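You operate a simulated robot arm through the tools that you are given. There is no shell and no other tool.

Carry out the task below with a simulated robot arm. There is one attempt and no reset: what you move stays moved.

Task
Slide the alternator on the grey engine to mark C and lock it there.
Fine: pointer in the green band; slacken and tighten its bolt with the yellow-banded size 19 socket wrench, then put it back on its peg. Set down upright: socket wrench.

Only the result counts: the job must be done as asked and must still hold three seconds after the hand-in. Knocking over, shifting, dropping, spilling or breaking anything else fails it.

Robot
A 7-joint arm with a two-finger parallel gripper, fixed in place. Base frame: the origin is on the floor under the middle of its stand, x ahead of it, y to its left, z up; the work surface is at about z = 673. Readings come in mm, rad, newtons and seconds.
It reaches about 1372 mm from its shoulder. Its first joint turns from -2.601 to 2.601 rad. Payload 3.43 kg.
Tool frame: the origin (TCP) lies between the finger pads and is the grasp point; the fingertips stand 30 mm ahead of it; z points along the fingers, y is the line along which they close. Largest opening 94 mm; finger width 28, thickness 10; the body of the gripper, 50 by 96 mm, starts 55 mm behind the TCP.
Orientation is that of the tool frame in the base frame, as a unit quaternion [x, y, z, w]. With the fingers straight down and closing along the base's y, the tool's x points along the base's -x, its y along +y and its z along -z.

Tools
- The arm moves only by the tool apply_moves. Its argument "motion" is one flat list of numbers, 6 for each row, row after row: the shift along the base's x, y, z in mm, then the turn, a rotation vector about the base's x, y, z in rad. In form: [x, y, z, rx, ry, rz, x, y, z, rx, ry, rz, ...]. A call has 1 to 20 rows; each row shifts and turns the commanded pose from where the row before left it. "hand" is the finger opening in mm, from 0 to 94, set as the call begins (left out, the last holds). Rows are played at 5 a second. More than 50 mm and 0.15 rad between two rows, or a gripper value outside its range, and nothing of the call is played. A pose out of reach is approached as far as the arm can. The call stops where the force on the tool passes 40 N (or 10 N more than at its start, if that is more) or the arm is blocked; 0.2 s more then pass. The fingers move at their own pace (about 45 mm/s each) and stop on an object; they squeeze with about 35 N. The grip force told is the motor's: it shows also when the fingers shut on nothing. Time passes only in rows, and 0.2 s behind the last, so rows that do not move let the fingers close. It gives the time, the measured TCP pose, the force on the tool (base axes), the opening and the grip force at its end, in the units of the frame above (readings bear some noise), with the torque about the TCP (base axes, N m) and any sound that the robot's microphone picked up.
- Cameras (640 x 400 px; columns grow to the right, rows downward): "scene" is fixed at [48.5, 649.2, 1491.1]; the picture's right is [0.13, -0.99, 0.00], its down [-0.80, -0.11, -0.59] and it looks along [0.58, 0.08, -0.81] (base axes); focal length 214 px, centre (320, 200). "wrist" rides on the gripper at [76, 14, -102] in the tool frame; the picture's right is [-0.18, 0.98, 0.00], its down [-0.75, -0.14, -0.64] and it looks along [-0.63, -0.12, 0.77] (tool axes); focal length 243 px, centre (320, 200).
- snapshot(camera): a new picture of that camera. No time passes.
- locate(camera, pixels): there is no depth. For up to 12 entries [column, row, z] of the newest picture of that camera ("zoom" is the newest enlarged one), the place [x, y] in the base frame at which the ray of that pixel passes the height z, good to about 2 mm. No time passes.
- inspect(camera, box): a new picture of the part [left, top, right, bottom] of that camera's present view, enlarged. No time passes.
- finish_job(): hands the job in; it is judged then, once.

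Leave the gripper open and the arm clear of the work at the hand-in unless told otherwise.

The tools are called after "Request:" as a command line: name --argument value ..., lists and objects as JSON in quotes. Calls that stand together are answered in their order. apply_moves: Moves the arm, as the interface text tells. Its arguments: {"type":"object","properties":{"motion":{"type":"array","items":{"type":"number"}},"hand":{"type":"number"}},"required":["motion"]} The other tools are called the same way: snapshot (camera) takes a picture; locate (camera, pixels) gives the place at which the rays of pixels pass given heights; inspect (camera, box) takes an enlarged picture of a part of a camera's view; finish_job () hands the job in.

At the start:

```text
time: 0.0
ee_pos: [835.2, 528.1, 1196.4]
tcp_rot: [0.0, 1.0, 0.0, 0.0]
wrist_force: [0.0, -0.6, -0.1]
moment: [-0.02, 0.03, 0.01]
width: 94.1
grip_force: 0.0
```

scene: 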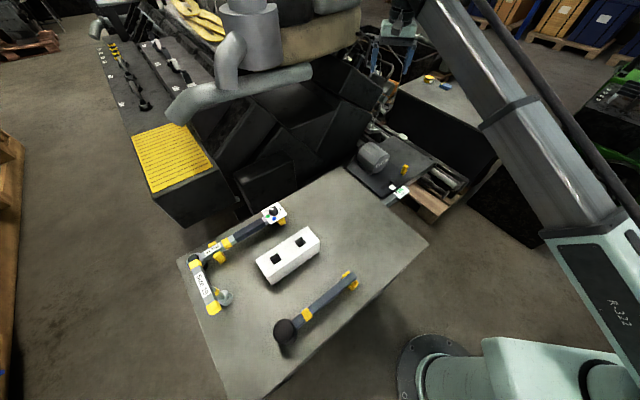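
wrist: 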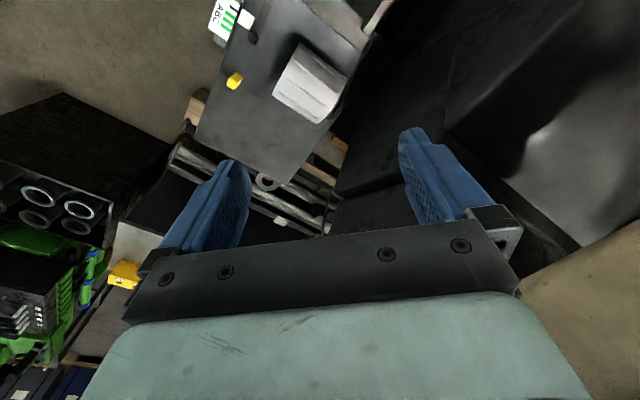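

I start by looking closer at the scene: the table with the tools, and the dark bench with the alternator and scale near (385,170).

Request:
inspect --camera "scene" --box '[170, 180, 330, 320]'

Request:
inspect --camera "scene" --box '[330, 120, 480, 220]'

Request:
inspect --camera "wrist" --box '[160, 0, 400, 150]'

Request:
inspect --camera "scene" --box '[240, 210, 400, 350]'

```text
2.86 times, centred on (250, 250) of scene
```

zoom: 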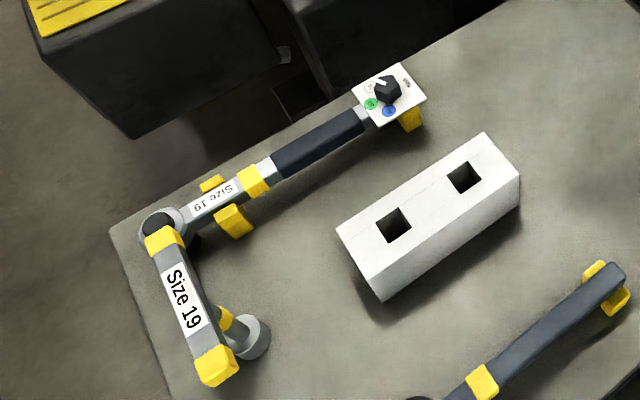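

```text
4.00 times, centred on (405, 170) of scene
```

zoom: 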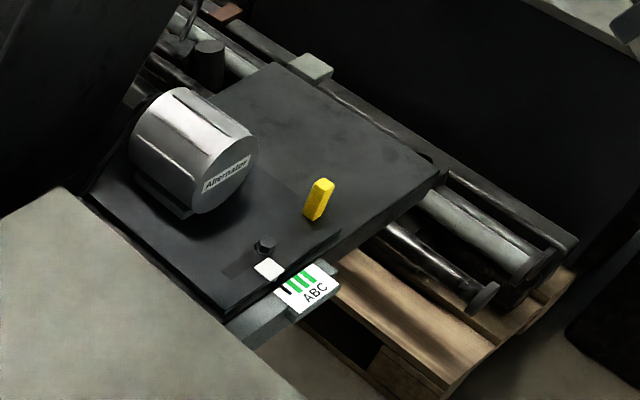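

```text
2.67 times, centred on (280, 75) of wrist
```

zoom: 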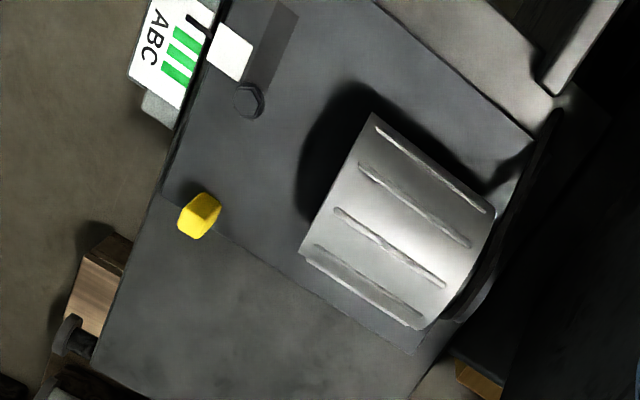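

```text
2.86 times, centred on (320, 280) of scene
```

zoom: 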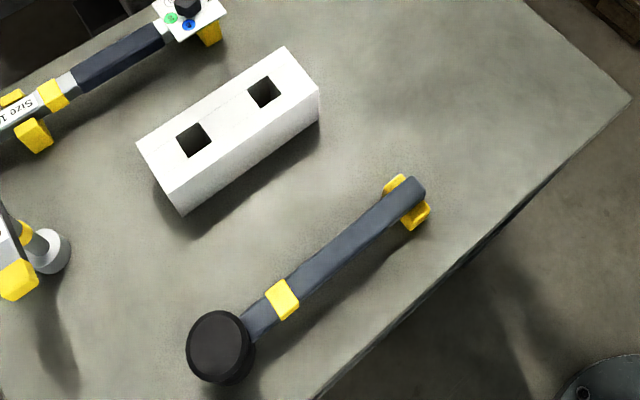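

I see a size 19 wrench near (205,290) with yellow parts standing on something, and a second one with a dial. I zoom in on each.

Request:
inspect --camera "scene" --box '[178, 240, 250, 325]'

Request:
inspect --camera "scene" --box '[230, 195, 300, 240]'

Request:
inspect --camera "scene" --box '[380, 160, 430, 210]'

Request:
inspect --camera "scene" --box '[80, 20, 240, 120]'

Request:
inspect --camera "wrist" --box '[200, 0, 290, 60]'

```text
4.71 times, centred on (214, 282) of scene
```

zoom: 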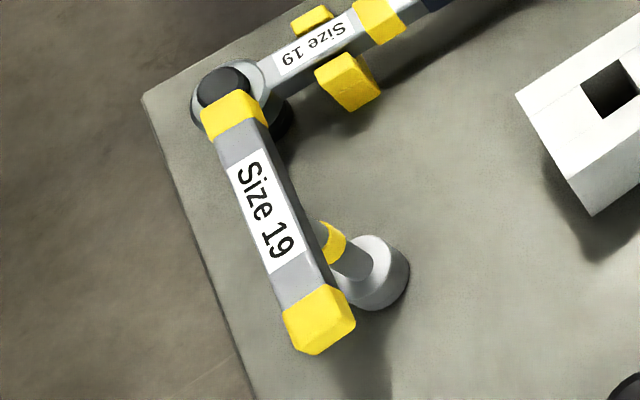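

```text
8.89 times, centred on (265, 218) of scene
```

zoom: 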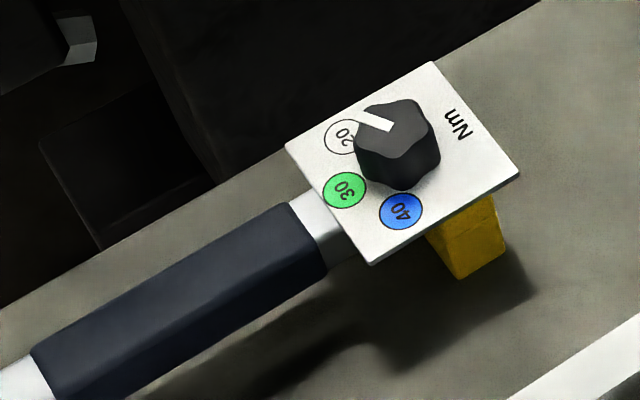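

```text
8.00 times, centred on (405, 185) of scene
```

zoom: 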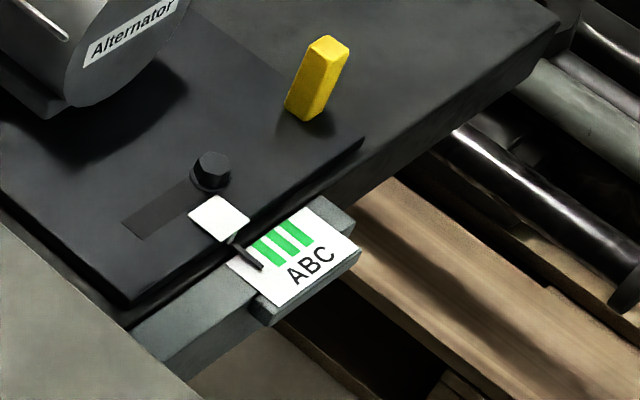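

```text
4.00 times, centred on (160, 70) of scene
```

zoom: 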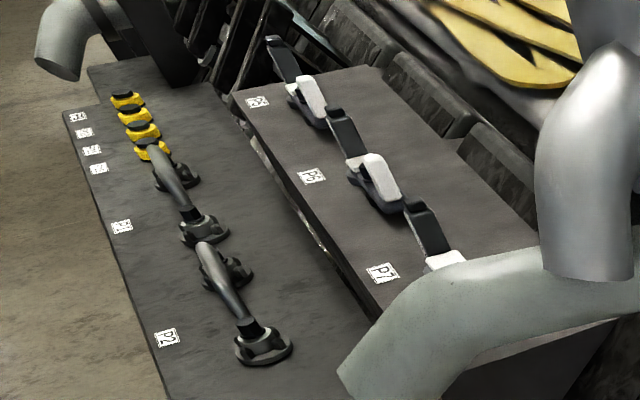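

```text
6.67 times, centred on (245, 30) of wrist
```

zoom: 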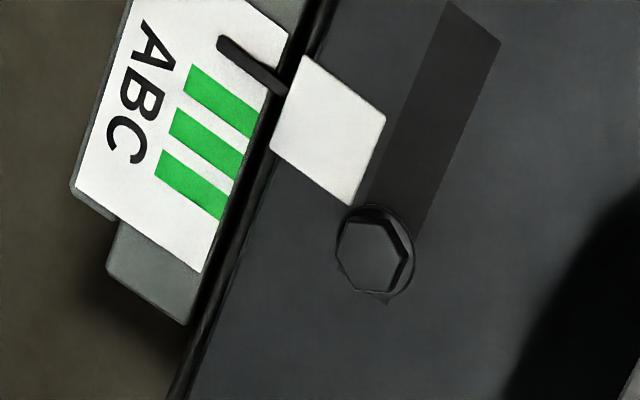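

The socket wrench looks like a T-handle standing upright on a round base (scene about (225,297)); the bolt is at about scene (391,181) and wrist (253,38). I triangulate several points using both cameras at several heights.

Request:
locate --camera "scene" --pixels '[[391.25, 181, 650], [391.25, 181, 700], [391.25, 181, 750], [391.25, 181, 800], [225, 298, 673], [225, 298, 700], [195, 262, 673], [195, 262, 800], [214, 308, 673], [214, 308, 800], [404, 170, 700], [404, 170, 750]]'

Request:
locate --camera "wrist" --pixels '[[252.8, 38.2, 650], [252.8, 38.2, 700], [252.8, 38.2, 750], [252.8, 38.2, 800]]'

```text
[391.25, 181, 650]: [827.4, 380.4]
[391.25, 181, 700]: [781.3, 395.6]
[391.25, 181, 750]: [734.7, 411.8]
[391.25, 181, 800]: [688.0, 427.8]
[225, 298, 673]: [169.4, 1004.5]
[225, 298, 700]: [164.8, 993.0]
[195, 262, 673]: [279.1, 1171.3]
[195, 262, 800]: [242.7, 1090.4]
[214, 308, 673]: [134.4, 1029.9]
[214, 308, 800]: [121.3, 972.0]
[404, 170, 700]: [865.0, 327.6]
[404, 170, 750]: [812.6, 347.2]
```

```text
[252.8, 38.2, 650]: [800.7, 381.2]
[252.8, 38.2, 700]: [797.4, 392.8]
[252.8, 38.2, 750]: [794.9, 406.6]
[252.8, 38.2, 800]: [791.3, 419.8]
```

The bolt is at about (797, 390, 684). I move back along -x at the same height, so the wrist camera looks at the alternator plate.

Request:
apply_moves --motion '[-48, -3, 0, 0, 0, 0, -48, -3, 0, 0, 0, 0, -48, -3, 0, 0, 0, 0, -48, -3, 0, 0, 0, 0, -48, -3, 0, 0, 0, 0, -48, -3, 0, 0, 0, 0, -48, -3, 0, 0, 0, 0, -48, -3, 0, 0, 0, 0]' --hand 94

Request:
snapshot --camera "wrist"

Request:
snapshot --camera "scene"

```text
time: 1.8
ee_pos: [473.9, 527.4, 1128.8]
tcp_rot: [0.0, 1.0, 0.006, 0.004]
wrist_force: [-0.7, 0.0, -0.7]
moment: [-0.02, -0.01, -0.01]
width: 94.0
grip_force: 0.1
out of reach, approached as far as the arm can: row 4, 5, 6, 7, 8
```

```text
taken
```

wrist: 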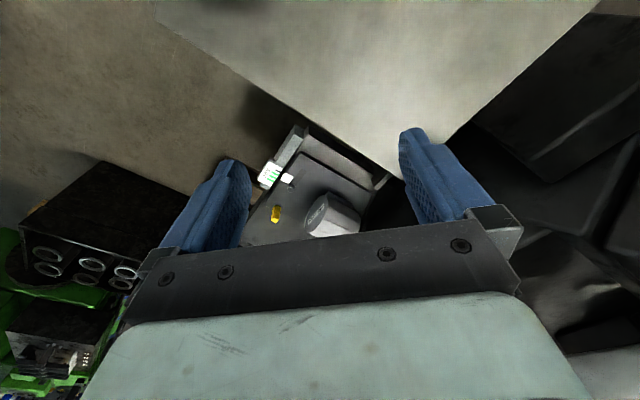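

```text
taken
```

scene: 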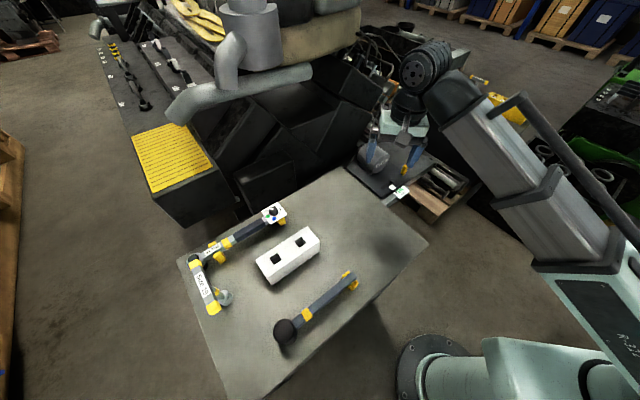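

The arm is at its inner reach limit here. I zoom the wrist view on the plate and on the green machine at the left.

Request:
inspect --camera "wrist" --box '[230, 120, 400, 250]'

Request:
inspect --camera "wrist" --box '[0, 160, 220, 380]'

Request:
inspect --camera "scene" --box '[440, 0, 640, 240]'

Request:
inspect --camera "scene" --box '[330, 0, 480, 220]'

```text
3.08 times, centred on (315, 185) of wrist
```

zoom: 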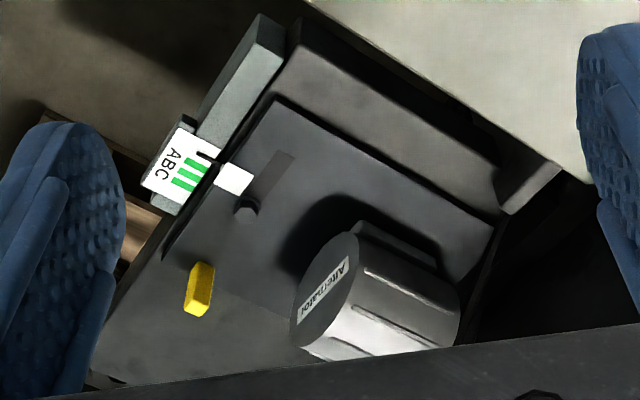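

```text
1.82 times, centred on (110, 270) of wrist
```

zoom: 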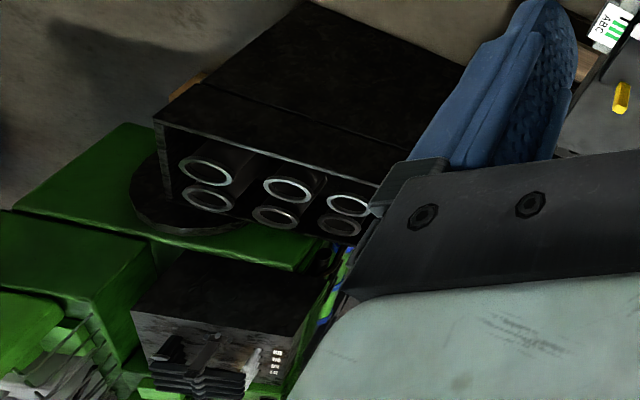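

```text
1.67 times, centred on (540, 120) of scene
```

zoom: 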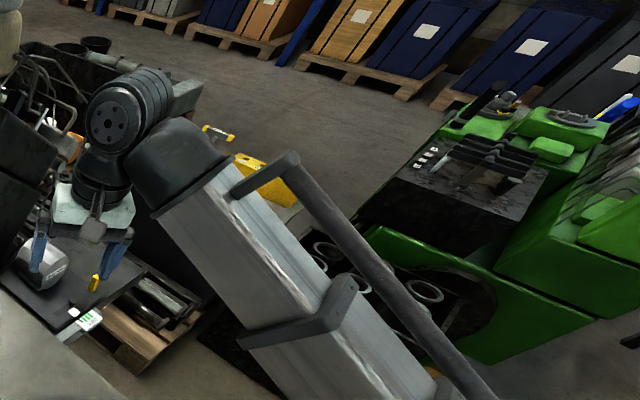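

```text
1.82 times, centred on (405, 110) of scene
```

zoom: 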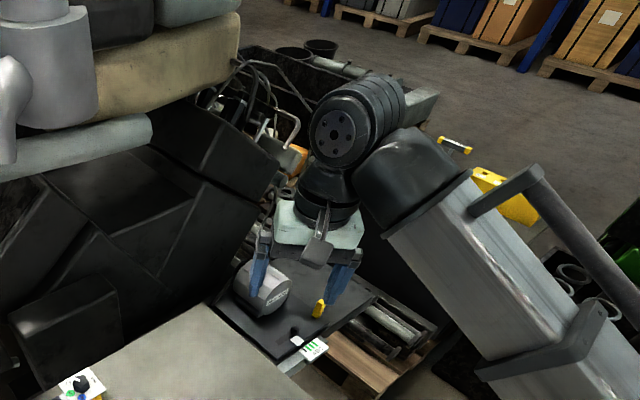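

I see the sliding plate with its slot, bolt, white pointer plate and a yellow lug. Before going to the wrench I do a small test move to learn where the commanded pose stands now.

Request:
apply_moves --motion '[20, 30, 0, 0, 0, 0]'

```text
time: 2.2
ee_pos: [493.2, 558.6, 1130.0]
tcp_rot: [-0.001, 1.0, 0.0, 0.0]
wrist_force: [0.2, -1.2, -0.4]
moment: [0.01, -0.04, -0.02]
width: 94.0
grip_force: 0.0
```

The commanded pose follows the actual one. Now I swing over towards the wrench, turning the tool about z by about 1.36 rad so that the camera looks outward, staying at z about 1050.

Request:
apply_moves --motion '[-26, 21, -6, 0, 0, 0.113, -26, 21, -6, 0, 0, 0.113, -26, 21, -6, 0, 0, 0.113, -26, 21, -6, 0, 0, 0.113, -26, 21, -6, 0, 0, 0.113, -26, 21, -6, 0, 0, 0.113, -26, 21, -6, 0, 0, 0.113, -26, 21, -6, 0, 0, 0.113, -26, 21, -6, 0, 0, 0.113, -26, 21, -6, 0, 0, 0.113, -26, 21, -6, 0, 0, 0.113, -26, 21, -6, 0, 0, 0.113]'

Request:
snapshot --camera "wrist"

Request:
snapshot --camera "scene"

```text
time: 4.8
ee_pos: [182.4, 810.7, 1056.8]
tcp_rot: [-0.627, 0.779, 0.0, 0.0]
wrist_force: [0.3, 0.5, -0.6]
moment: [0.0, -0.02, 0.01]
width: 94.1
grip_force: 0.0
```

```text
taken
```

wrist: 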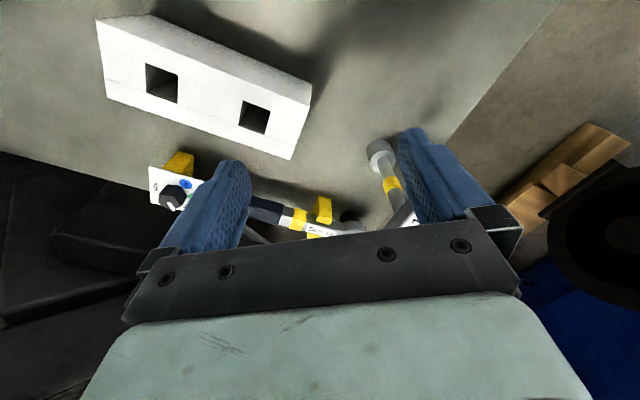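

```text
taken
```

scene: 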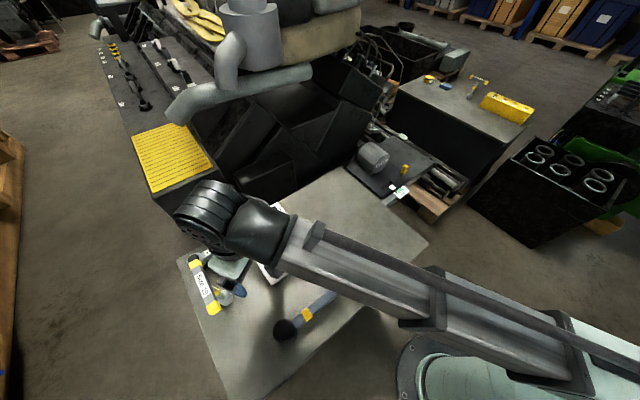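

I see the socket end at wrist (380,153), a shaft with a yellow band at (392,185) and the handle end at (405,212). I locate these and zoom in.

Request:
inspect --camera "wrist" --box '[300, 120, 440, 250]'

Request:
locate --camera "wrist" --pixels '[[380, 153, 673], [380, 153, 690], [380, 153, 710], [392, 185, 730], [392, 185, 760], [392, 185, 800], [403, 213, 780], [403, 213, 820], [403, 213, 860]]'

```text
3.08 times, centred on (370, 185) of wrist
```

zoom: 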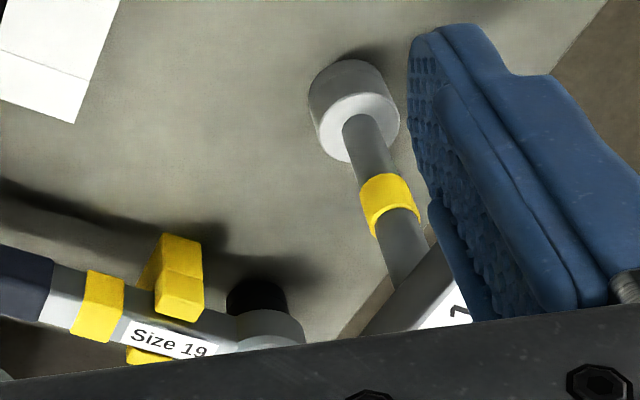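

```text
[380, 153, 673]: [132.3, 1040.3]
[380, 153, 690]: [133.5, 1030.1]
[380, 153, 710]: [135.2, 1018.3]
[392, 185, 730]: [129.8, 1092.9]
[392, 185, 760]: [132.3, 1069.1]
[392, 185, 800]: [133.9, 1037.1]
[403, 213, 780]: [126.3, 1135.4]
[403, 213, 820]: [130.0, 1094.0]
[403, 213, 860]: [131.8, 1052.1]
```

The two cameras disagree on the socket's base if it is at table height, so I check with the white block's holes in both views.

Request:
locate --camera "wrist" --pixels '[[162, 83, 673], [162, 83, 723], [162, 83, 773], [254, 117, 673], [254, 117, 723], [254, 117, 773]]'

Request:
locate --camera "scene" --pixels '[[275.2, 258.7, 673], [275.2, 258.7, 723], [275.2, 258.7, 773], [300.3, 242, 673], [300.3, 242, 723], [300.3, 242, 773], [226, 290, 673], [226, 290, 723], [226, 290, 773]]'

Request:
inspect --camera "scene" --box '[178, 240, 268, 325]'

```text
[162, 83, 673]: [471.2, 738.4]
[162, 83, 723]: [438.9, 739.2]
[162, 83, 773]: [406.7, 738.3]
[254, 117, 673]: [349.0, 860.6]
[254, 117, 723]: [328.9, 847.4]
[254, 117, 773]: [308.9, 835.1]
```

```text
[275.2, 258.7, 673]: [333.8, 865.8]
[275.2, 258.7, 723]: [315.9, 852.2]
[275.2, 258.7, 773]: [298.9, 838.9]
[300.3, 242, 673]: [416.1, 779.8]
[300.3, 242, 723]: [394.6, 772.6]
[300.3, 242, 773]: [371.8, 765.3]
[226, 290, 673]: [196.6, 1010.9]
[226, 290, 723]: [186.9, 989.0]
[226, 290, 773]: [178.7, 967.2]
```

```text
4.71 times, centred on (223, 282) of scene
```

zoom: 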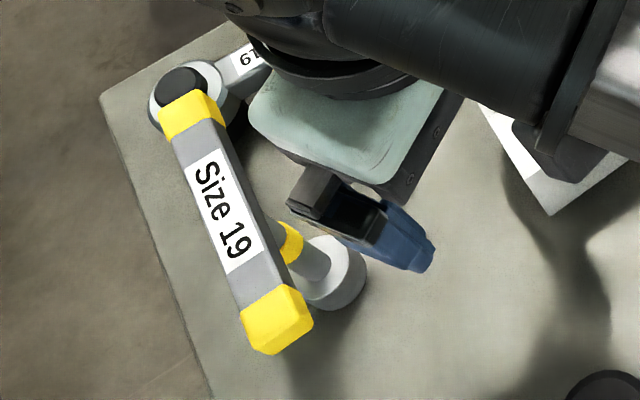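

Both cameras together say the socket disc is at z of about 870, so this table stands higher than 673. The handle top is then near z of about 1005. I go up before doing anything else and view the wrench from higher.

Request:
apply_moves --motion '[0, 0, 40, 0, 0, 0, 0, 0, 40, 0, 0, 0, -15, -10, 35, 0, 0, 0, -15, -10, 30, 0, 0, 0, -10, 0, 0, 0, 0, 0]'

Request:
snapshot --camera "wrist"

Request:
snapshot --camera "scene"

```text
time: 5.7
ee_pos: [163.5, 797.9, 1181.7]
tcp_rot: [-0.629, 0.778, 0.006, 0.009]
wrist_force: [1.6, 6.7, -10.1]
moment: [0.04, -0.07, -0.07]
width: 94.0
grip_force: 0.1
out of reach, approached as far as the arm can: row 4
stopped in row 4: the force on the tool passed its limit at 53 N (the readings are from after the stop); the commanded pose is now the measured one
```

```text
taken
```

wrist: 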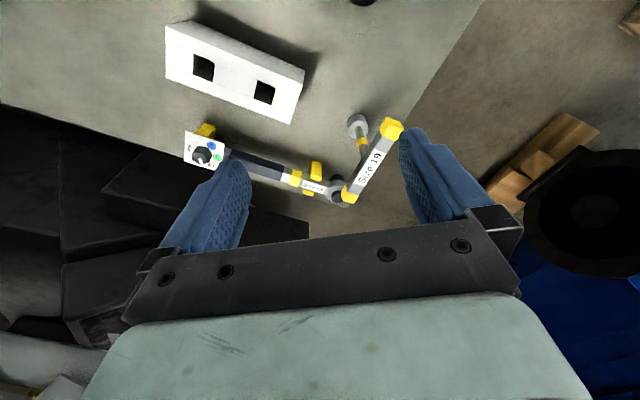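

```text
taken
```

scene: 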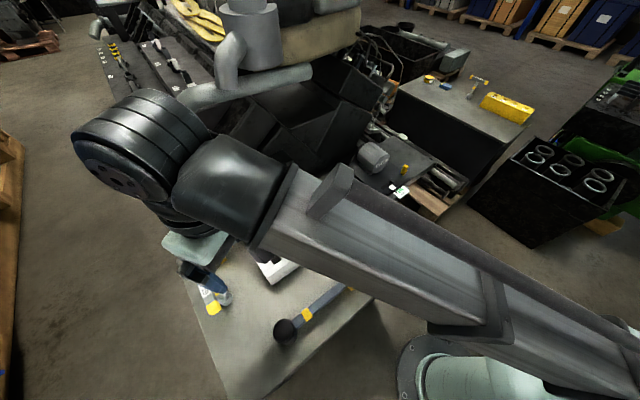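

The wrench is clearly visible now: bar ends at (391,129) and (349,195), socket disc at (358,122). I zoom in.

Request:
inspect --camera "wrist" --box '[310, 100, 420, 220]'

Request:
inspect --camera "wrist" --box '[160, 90, 370, 220]'

```text
3.33 times, centred on (365, 160) of wrist
```

zoom: 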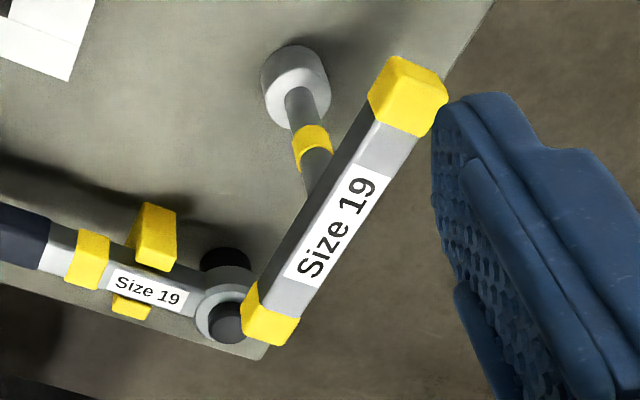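

```text
3.05 times, centred on (265, 155) of wrist
```

zoom: 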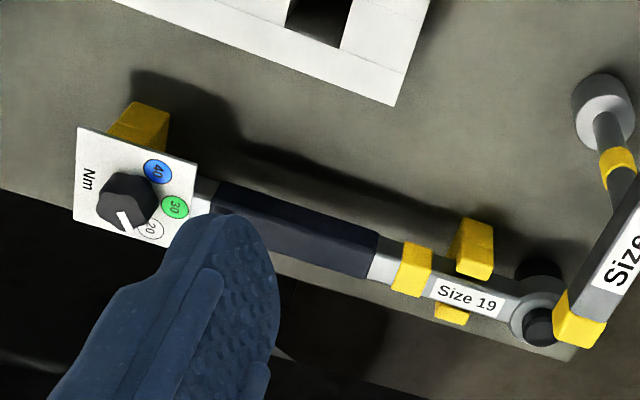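

I triangulate the label centre: wrist (370.1,168.4) and scene (202.2,284.1), plus the socket disc and the bar ends.

Request:
locate --camera "wrist" --pixels '[[370.1, 168.4, 940], [370.1, 168.4, 980], [370.1, 168.4, 1020], [391, 128.5, 980], [391, 128.5, 1020], [346.5, 197.5, 980], [346.5, 197.5, 1020], [358.5, 124, 860], [358.5, 124, 900], [353, 116, 840], [353, 116, 870]]'

Request:
locate --camera "scene" --pixels '[[202.2, 284.1, 940], [202.2, 284.1, 980], [202.2, 284.1, 1020], [214.1, 307.5, 980], [214.1, 307.5, 1020], [195.8, 264, 980], [195.8, 264, 1020], [226, 296.5, 860], [226, 296.5, 900]]'

```text
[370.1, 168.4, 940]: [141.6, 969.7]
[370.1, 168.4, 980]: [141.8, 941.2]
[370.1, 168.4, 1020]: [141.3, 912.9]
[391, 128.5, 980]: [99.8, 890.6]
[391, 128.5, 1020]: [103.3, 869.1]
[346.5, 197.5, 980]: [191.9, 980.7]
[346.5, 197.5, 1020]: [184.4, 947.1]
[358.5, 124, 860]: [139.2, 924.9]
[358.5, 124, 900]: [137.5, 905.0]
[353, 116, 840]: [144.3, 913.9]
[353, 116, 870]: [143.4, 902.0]
```

```text
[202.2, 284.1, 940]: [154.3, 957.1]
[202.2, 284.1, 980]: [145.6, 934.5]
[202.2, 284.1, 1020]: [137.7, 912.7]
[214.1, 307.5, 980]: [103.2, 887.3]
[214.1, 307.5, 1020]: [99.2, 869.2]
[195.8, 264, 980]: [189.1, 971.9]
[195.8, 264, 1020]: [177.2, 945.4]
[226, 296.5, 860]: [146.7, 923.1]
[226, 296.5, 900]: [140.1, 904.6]
```

Bar top is near z 1010, centre about (141, 918), lying along a direction of about 43 degrees. I locate the table corner by the torque wrench head in both pictures to get the table height.

Request:
locate --camera "wrist" --pixels '[[346, 207.5, 820], [346, 207.5, 850], [346, 207.5, 880], [200, 157, 850], [200, 157, 900], [200, 157, 950], [203, 67, 850], [203, 67, 900], [203, 67, 950], [264, 91, 850], [264, 91, 900], [264, 91, 950]]'

Request:
locate --camera "scene" --pixels '[[176.3, 260.1, 820], [176.3, 260.1, 850], [176.3, 260.1, 880], [273.4, 209, 850], [273.4, 209, 900], [273.4, 209, 950], [275.2, 258.7, 850], [275.2, 258.7, 900], [275.2, 258.7, 950], [300.3, 242, 850], [300.3, 242, 900], [300.3, 242, 950]]'

```text
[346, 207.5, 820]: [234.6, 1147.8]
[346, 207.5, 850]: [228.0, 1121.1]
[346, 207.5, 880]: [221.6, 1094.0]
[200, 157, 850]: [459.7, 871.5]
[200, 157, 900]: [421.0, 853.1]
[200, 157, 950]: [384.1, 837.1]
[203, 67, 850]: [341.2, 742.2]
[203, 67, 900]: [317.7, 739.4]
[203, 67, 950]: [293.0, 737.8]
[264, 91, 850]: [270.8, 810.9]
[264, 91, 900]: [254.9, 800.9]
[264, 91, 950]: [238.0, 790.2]
```

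```text
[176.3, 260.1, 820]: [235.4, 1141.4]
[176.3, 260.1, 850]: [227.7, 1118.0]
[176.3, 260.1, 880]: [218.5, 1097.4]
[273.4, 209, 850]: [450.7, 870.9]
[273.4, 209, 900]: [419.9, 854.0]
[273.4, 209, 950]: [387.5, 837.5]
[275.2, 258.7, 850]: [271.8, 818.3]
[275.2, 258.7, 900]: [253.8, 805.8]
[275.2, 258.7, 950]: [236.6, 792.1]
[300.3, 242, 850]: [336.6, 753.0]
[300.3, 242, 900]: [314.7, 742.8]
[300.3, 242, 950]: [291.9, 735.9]
```

The table top is at about z 860. I check where the table's corners next to the engine plate are, as well as the alternator, relative to the bolt.

Request:
locate --camera "scene" --pixels '[[345, 168, 860], [428, 243, 860], [391.25, 181, 680], [404, 170, 690], [404, 170, 720], [373, 156, 700], [373, 156, 760], [387, 168, 680], [387, 168, 700], [397, 189, 680], [408, 192, 675], [387, 204, 675]]'

```text
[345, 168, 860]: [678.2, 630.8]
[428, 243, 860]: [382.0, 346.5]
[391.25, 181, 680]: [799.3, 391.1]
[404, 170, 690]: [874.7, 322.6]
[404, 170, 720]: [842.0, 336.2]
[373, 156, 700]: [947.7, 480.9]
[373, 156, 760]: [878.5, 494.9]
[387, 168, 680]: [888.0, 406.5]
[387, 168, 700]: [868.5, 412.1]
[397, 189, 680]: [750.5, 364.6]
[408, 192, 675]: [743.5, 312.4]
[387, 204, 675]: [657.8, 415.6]
```

I correct the slight tilt, turn the tool by -0.606 rad about z so that the fingers will close across the bar, and move over the bar at z of about 1120 (fingertips about 80 mm above it).

Request:
apply_moves --motion '[-4.5, 23.8, -12.4, -0.00414, 0.0013, -0.121, -4.5, 23.8, -12.4, -0.00414, 0.0013, -0.121, -4.5, 23.8, -12.4, -0.00414, 0.0013, -0.121, -4.5, 23.8, -12.4, -0.00414, 0.0013, -0.121, -4.5, 23.8, -12.4, -0.00414, 0.0013, -0.121]'

Request:
snapshot --camera "wrist"

Request:
snapshot --camera "scene"

```text
time: 6.9
ee_pos: [140.9, 918.5, 1119.0]
tcp_rot: [-0.368, 0.93, -0.003, -0.001]
wrist_force: [-0.4, 0.1, -0.1]
moment: [0.0, 0.02, -0.01]
width: 93.9
grip_force: 0.1
```

```text
taken
```

wrist: 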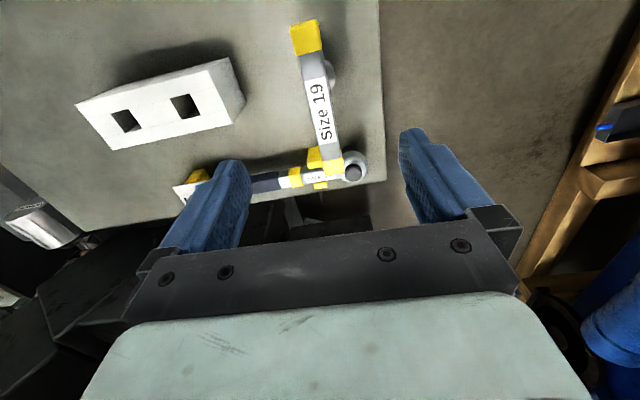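

```text
taken
```

scene: 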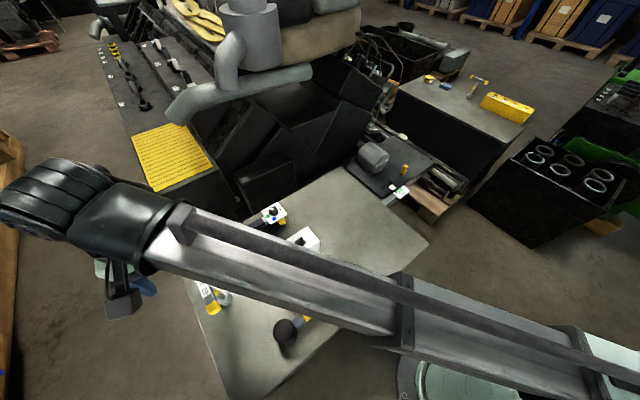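

The bar lies between the fingers in view. I zoom to measure its line, width and centre.

Request:
inspect --camera "wrist" --box '[270, 10, 400, 200]'

```text
2.11 times, centred on (335, 105) of wrist
```

zoom: 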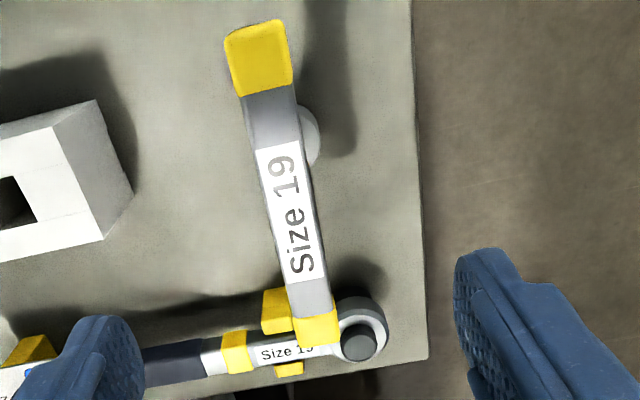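

Request:
locate --camera "zoom" --pixels '[[228, 38, 1010], [297, 345, 1010], [286, 22, 1010], [340, 338, 1010], [257, 30, 1010], [319, 342, 1010], [289, 217, 1010], [289, 217, 1000], [289, 217, 990], [308, 135, 890], [366, 345, 880], [428, 358, 860]]'

```text
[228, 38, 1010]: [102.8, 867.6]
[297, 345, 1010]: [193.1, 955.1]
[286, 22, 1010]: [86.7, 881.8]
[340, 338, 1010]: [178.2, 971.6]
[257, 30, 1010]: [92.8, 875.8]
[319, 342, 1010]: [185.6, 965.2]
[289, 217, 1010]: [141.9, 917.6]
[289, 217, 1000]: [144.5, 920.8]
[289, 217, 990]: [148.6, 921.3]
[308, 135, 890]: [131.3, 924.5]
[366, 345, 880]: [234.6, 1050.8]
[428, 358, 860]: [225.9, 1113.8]
```

The bar measures about 129 x 22 mm, centre about (140, 919), direction 43.9 degrees; its top is at about z 1012. I descend over its centre to TCP z 1050 and check the view.

Request:
apply_moves --motion '[-0.5, 0.3, -25, 0, 0, 0.006, -0.5, 0.2, -25, 0, 0, 0.006, 0, 0, -19, 0, 0, 0]'

Request:
snapshot --camera "wrist"

```text
time: 7.7
ee_pos: [139.2, 918.6, 1049.7]
tcp_rot: [-0.375, 0.927, -0.004, -0.001]
wrist_force: [-0.2, -0.8, -0.1]
moment: [-0.04, 0.01, -0.02]
width: 93.9
grip_force: 0.0
```

```text
taken
```

wrist: 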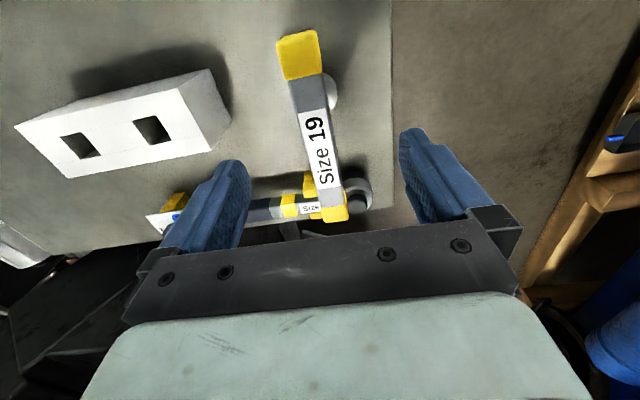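

Request:
inspect --camera "wrist" --box '[240, 20, 420, 240]'

Request:
locate --camera "wrist" --pixels '[[298, 36, 1012], [335, 218, 1012], [317, 145, 1012], [317, 145, 1000], [317, 145, 1024], [331, 93, 890]]'

```text
1.82 times, centred on (330, 130) of wrist
```

zoom: 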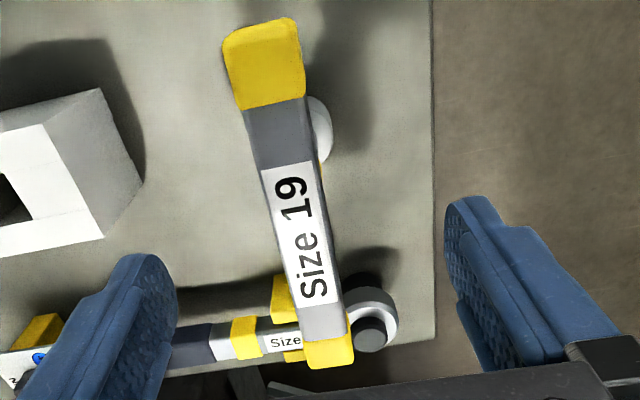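

```text
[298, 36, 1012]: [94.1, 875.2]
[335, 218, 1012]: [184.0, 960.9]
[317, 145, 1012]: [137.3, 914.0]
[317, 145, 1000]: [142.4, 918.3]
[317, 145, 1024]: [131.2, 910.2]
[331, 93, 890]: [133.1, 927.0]
```

The bar centre reads (139, 918), right under the TCP. I go down 47 mm so the bar sits at the finger pads and then close the fingers, with rows that do not move.

Request:
apply_moves --motion '[0, 0, -16, 0.004, 0, 0, 0, 0, -16, 0.004, 0.001, 0, 0, 0, -15, 0, 0, 0]'

Request:
snapshot --camera "wrist"

Request:
snapshot --camera "scene"

```text
time: 8.5
ee_pos: [139.8, 917.6, 1003.6]
tcp_rot: [-0.375, 0.927, 0.001, -0.001]
wrist_force: [-1.1, -0.4, -0.4]
moment: [-0.07, 0.01, 0.02]
width: 94.0
grip_force: 0.2
```

```text
taken
```

wrist: 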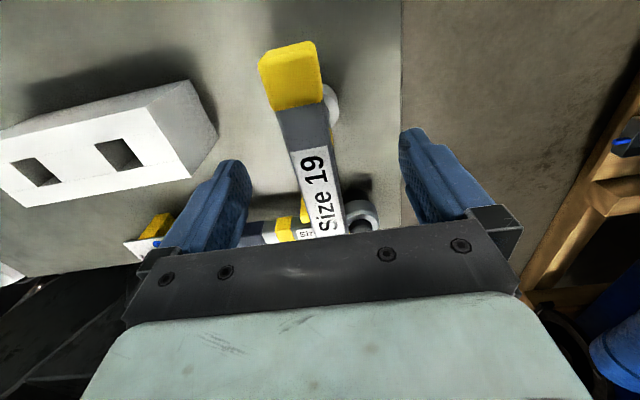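

```text
taken
```

scene: 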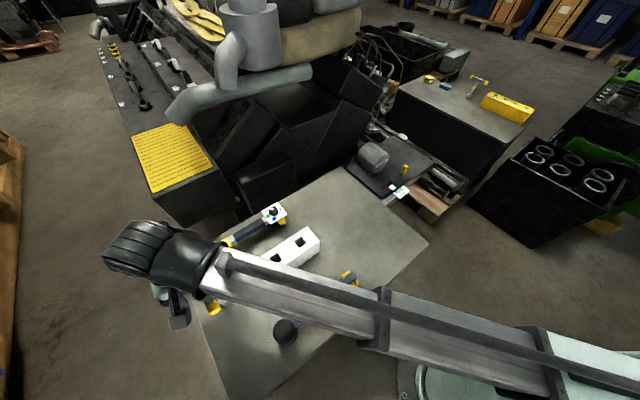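

The label centre sits at about (318,192), where the TCP projects. I close the fingers.

Request:
apply_moves --motion '[0, 0, 0, 0, 0, 0, 0, 0, 0, 0, 0, 0, 0, 0, 0, 0, 0, 0, 0, 0, 0, 0, 0, 0, 0, 0, 0, 0, 0, 0, 0, 0, 0, 0, 0, 0]' --hand 0

Request:
snapshot --camera "wrist"

```text
time: 9.9
ee_pos: [140.6, 916.1, 1004.5]
tcp_rot: [-0.375, 0.927, 0.001, 0.0]
wrist_force: [-0.8, -0.6, 0.3]
moment: [0.01, 0.0, -0.01]
width: 24.2
grip_force: 34.6
```

```text
taken
```

wrist: 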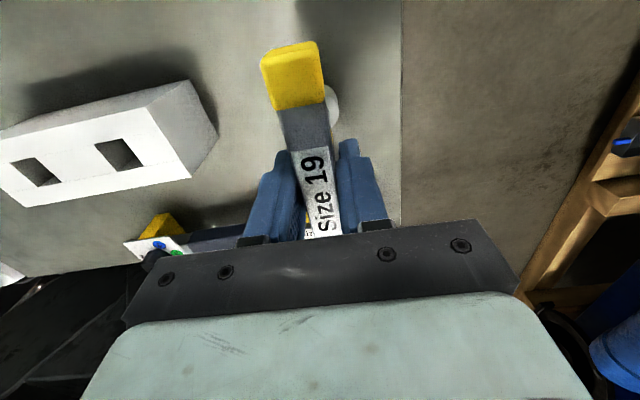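

Gripped at 24 mm with 35 N. I lift slowly, 4 mm first, watching the force.

Request:
apply_moves --motion '[0, 0, 0, 0, 0, 0]'

Request:
apply_moves --motion '[0, 0, 2, 0, 0, 0, 0, 0, 2, 0, 0, 0]'

Request:
apply_moves --motion '[0, 0, 6, 0, 0, 0, 0, 0, 6, 0, 0, 0]'

Request:
snapshot --camera "wrist"

Request:
snapshot --camera "scene"

```text
time: 10.3
ee_pos: [139.8, 918.0, 1004.3]
tcp_rot: [-0.375, 0.927, 0.001, 0.0]
wrist_force: [0.0, 0.6, 0.7]
moment: [-0.02, 0.0, 0.0]
width: 24.1
grip_force: 35.1
```

```text
time: 10.9
ee_pos: [140.1, 918.2, 1006.9]
tcp_rot: [-0.375, 0.927, -0.001, 0.0]
wrist_force: [-0.7, -0.1, -3.1]
moment: [0.0, -0.04, -0.03]
width: 24.5
grip_force: 34.5
```

```text
time: 11.5
ee_pos: [139.7, 918.7, 1020.0]
tcp_rot: [-0.375, 0.927, 0.0, 0.001]
wrist_force: [0.2, 0.3, -2.7]
moment: [-0.02, -0.02, 0.01]
width: 24.0
grip_force: 35.1
```

```text
taken
```

wrist: 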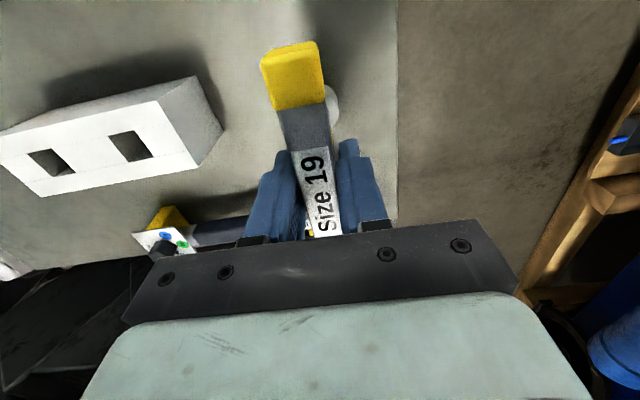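

```text
taken
```

scene: 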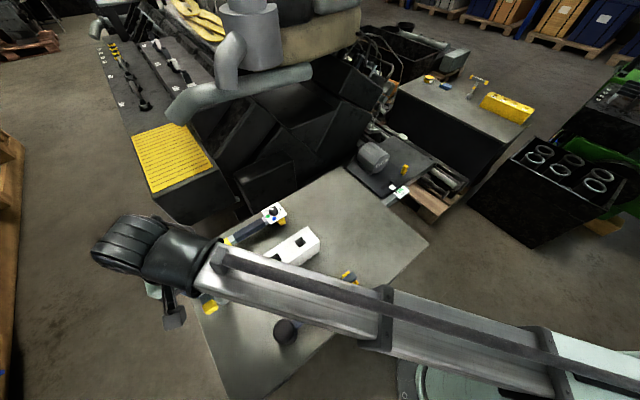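

The wrench follows the hand (about 3 N weight). I lift straight up another 75 mm to clear the peg and look.

Request:
apply_moves --motion '[0, 0, 12, 0, 0, 0, 0, 0, 15, 0, 0, 0, 0, 0, 15, 0, 0, 0, 0, 0, 15, 0, 0, 0, 0, 0, 18, 0, 0, 0]'

Request:
snapshot --camera "wrist"

Request:
inspect --camera "wrist" --box '[260, 30, 400, 200]'

Request:
inspect --camera "scene" --box '[90, 200, 270, 340]'

```text
time: 12.7
ee_pos: [140.0, 918.4, 1095.1]
tcp_rot: [-0.375, 0.927, 0.001, 0.0]
wrist_force: [0.5, 0.5, -3.4]
moment: [-0.01, -0.03, 0.03]
width: 24.2
grip_force: 35.1
```

```text
taken
```

wrist: 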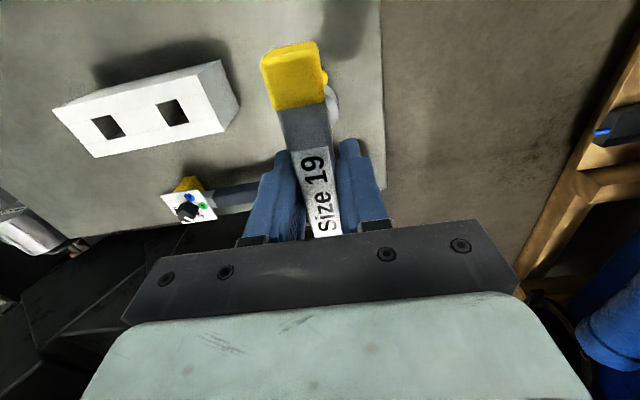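

```text
2.35 times, centred on (330, 115) of wrist
```

zoom: 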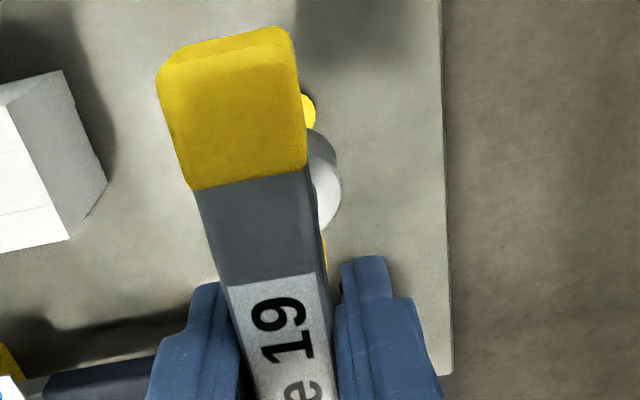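

```text
2.86 times, centred on (180, 270) of scene
```

zoom: 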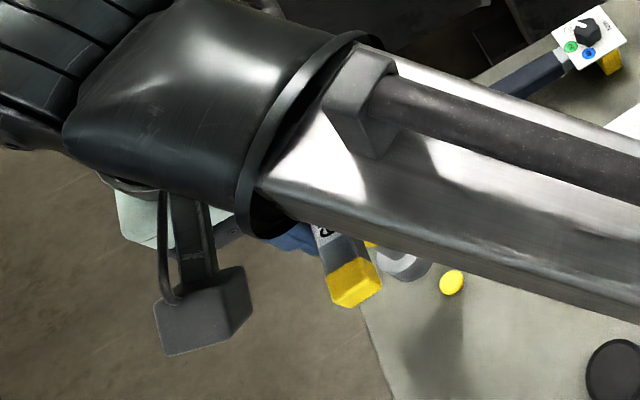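

A yellow round peg is now visible where the wrench stood. I raise to z 1140 and carry the wrench in a straight line over the table towards a viewpoint near (741, 579), turning the tool with the arm.

Request:
apply_moves --motion '[0, 0, 45, 0, 0, 0, 40, -22.6, 0, 0, 0, -0.06, 40, -22.6, 0, 0, 0, -0.06, 40, -22.6, 0, 0, 0, -0.06, 40, -22.6, 0, 0, 0, -0.06, 40, -22.6, 0, 0, 0, -0.06, 40, -22.6, 0, 0, 0, -0.06, 40, -22.6, 0, 0, 0, -0.06, 40, -22.6, 0, 0, 0, -0.06]'

Request:
apply_moves --motion '[40, -22.6, 0, 0, 0, -0.06, 40, -22.6, 0, 0, 0, -0.06, 40, -22.6, 0, 0, 0, -0.06, 40, -22.6, 0, 0, 0, -0.06, 40, -22.6, 0, 0, 0, -0.06, 40, -22.6, 0, 0, 0, -0.06, 40, -22.6, 0, 0, 0, -0.06]'

Request:
snapshot --camera "wrist"

Request:
snapshot --camera "scene"

```text
time: 14.7
ee_pos: [460.2, 736.4, 1139.8]
tcp_rot: [-0.142, 0.99, 0.0, 0.0]
wrist_force: [0.5, 0.3, -0.5]
moment: [-0.02, -0.02, 0.03]
width: 0.0
grip_force: 33.0
```

```text
time: 16.3
ee_pos: [740.3, 578.8, 1140.1]
tcp_rot: [0.066, 0.998, 0.001, 0.0]
wrist_force: [-0.4, 0.0, -0.4]
moment: [0.0, -0.01, -0.01]
width: 0.0
grip_force: 32.8
```

```text
taken
```

wrist: 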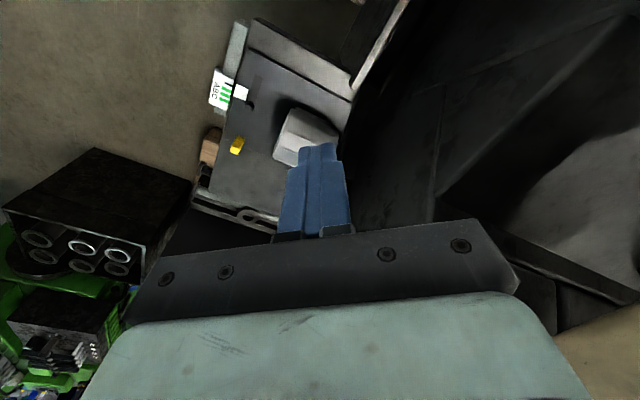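

```text
taken
```

scene: 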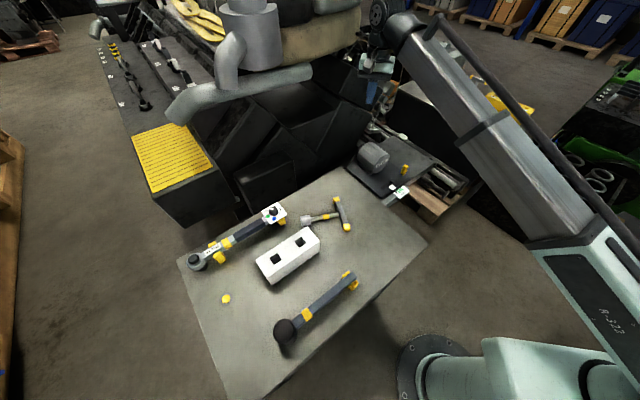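

The hand is empty (width 0): the wrench slipped out during the fast carry and now lies on its side on the table at scene (325,215). Everything else seems to be where it was. I inspect it closely before picking it up; further carrying must be much gentler.

Request:
inspect --camera "scene" --box '[285, 185, 365, 245]'

Request:
inspect --camera "scene" --box '[170, 180, 380, 350]'

Request:
inspect --camera "wrist" --box '[190, 0, 360, 180]'

```text
6.67 times, centred on (325, 215) of scene
```

zoom: 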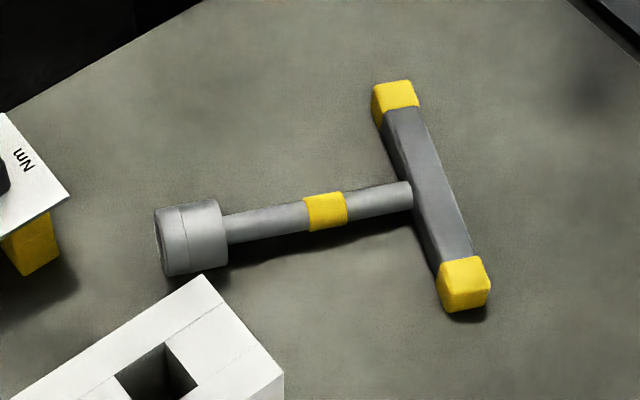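

```text
2.35 times, centred on (275, 265) of scene
```

zoom: 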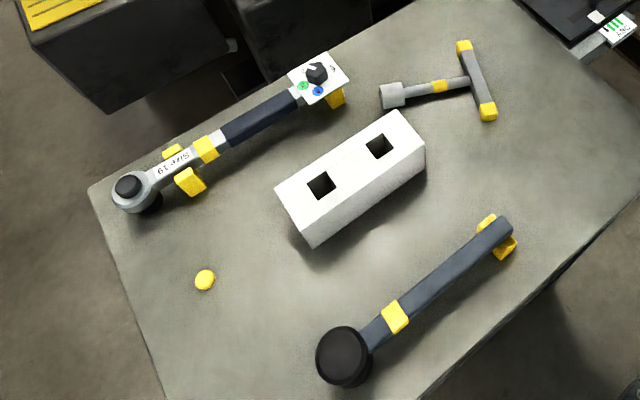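

```text
2.22 times, centred on (275, 90) of wrist
```

zoom: 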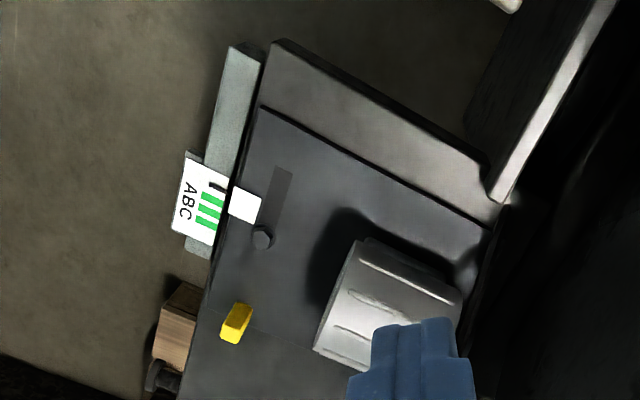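

I locate the lying wrench: in the wide zoom the socket is at scene (303,221), the bar ends at (340,199) and (347,229).

Request:
locate --camera "scene" --pixels '[[301, 221.5, 880], [309, 219.5, 880], [329, 214.5, 880], [339, 212.5, 880], [341.5, 213, 880], [339.5, 199, 882], [346.7, 227.5, 882], [305.5, 220.5, 880], [225.6, 298.6, 860], [225.6, 298.6, 880]]'

Request:
inspect --camera "scene" --box '[290, 190, 360, 240]'

```text
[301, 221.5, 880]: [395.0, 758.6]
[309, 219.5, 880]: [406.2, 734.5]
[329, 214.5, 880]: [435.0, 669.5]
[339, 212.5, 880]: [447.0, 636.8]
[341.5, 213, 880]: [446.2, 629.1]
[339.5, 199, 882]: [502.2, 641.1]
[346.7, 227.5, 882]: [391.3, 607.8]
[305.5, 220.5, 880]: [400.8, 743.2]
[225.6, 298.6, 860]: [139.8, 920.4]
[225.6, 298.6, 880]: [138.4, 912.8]
```

```text
8.00 times, centred on (325, 215) of scene
```

zoom: 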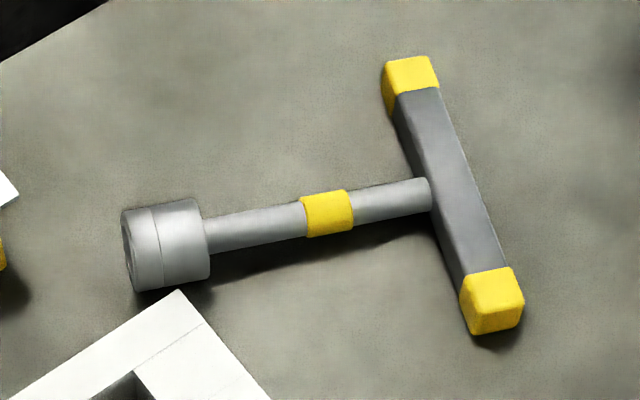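

The wrench lies with its bar centre near (447, 625), bar along about 17 degrees, the socket pointing to about 108 degrees; the peg is at about (140, 919). Plan: pick the bar beside the shaft, tip the wrench upright by turning the hand to horizontal, put it on the peg, then regrip it from above and carry it slowly. I go over it with open fingers to look.

Request:
apply_moves --motion '[-44.3, 9, -13.3, 0, 0, 0.08, -44.3, 9, -13.3, 0, 0, 0.08, -44.3, 9, -13.3, 0, 0, 0.08, -44.3, 9, -13.3, 0, 0, 0.08, -44.3, 9, -13.3, 0, 0, 0.08, -44.3, 9, -13.3, 0, 0, 0.08]' --hand 94

Request:
snapshot --camera "wrist"

Request:
snapshot --camera "scene"

```text
time: 17.7
ee_pos: [473.7, 632.5, 1060.0]
tcp_rot: [-0.173, 0.985, 0.0, 0.0]
wrist_force: [0.1, -0.1, 0.2]
moment: [0.01, 0.01, 0.0]
width: 94.1
grip_force: 0.0
```

```text
taken
```

wrist: 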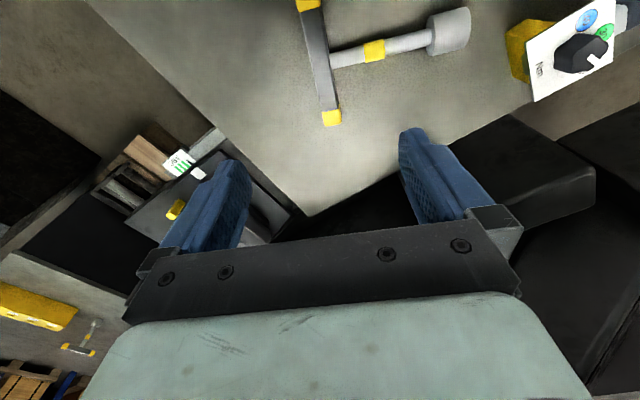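

```text
taken
```

scene: 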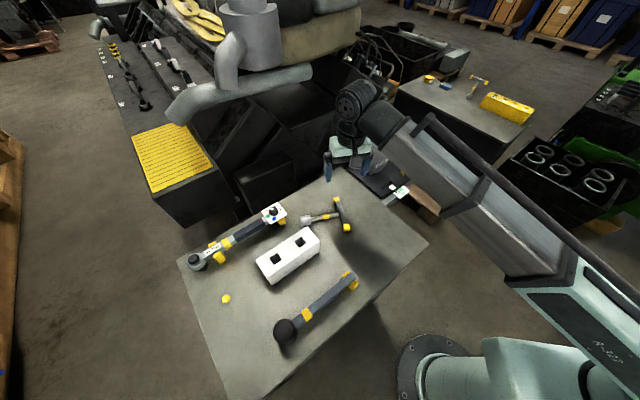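

I zoom in on the lying wrench in the wrist view and measure it.

Request:
inspect --camera "wrist" --box '[270, 0, 480, 135]'

```text
2.96 times, centred on (375, 68) of wrist
```

zoom: 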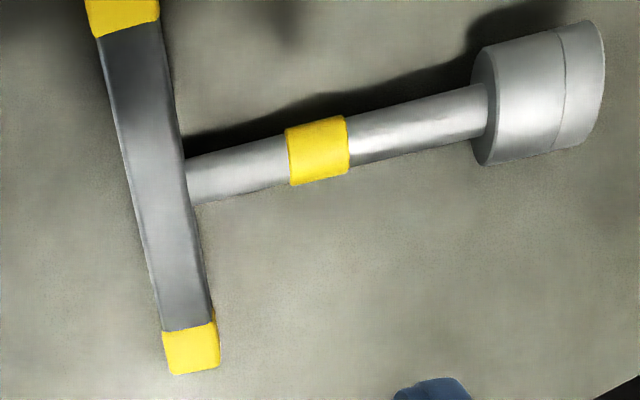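

Request:
locate --camera "zoom" --pixels '[[97, 37, 882], [158, 25, 882], [162, 332, 882], [212, 320, 882], [170, 375, 880], [219, 365, 880], [188, 180, 880], [478, 110, 880], [490, 108, 895], [595, 80, 890]]'

```text
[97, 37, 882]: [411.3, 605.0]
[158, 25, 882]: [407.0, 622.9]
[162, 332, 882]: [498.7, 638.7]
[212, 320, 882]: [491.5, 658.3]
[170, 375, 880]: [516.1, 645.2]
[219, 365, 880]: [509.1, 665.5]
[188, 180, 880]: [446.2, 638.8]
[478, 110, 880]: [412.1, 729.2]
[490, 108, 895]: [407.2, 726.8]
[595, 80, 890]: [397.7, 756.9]
```

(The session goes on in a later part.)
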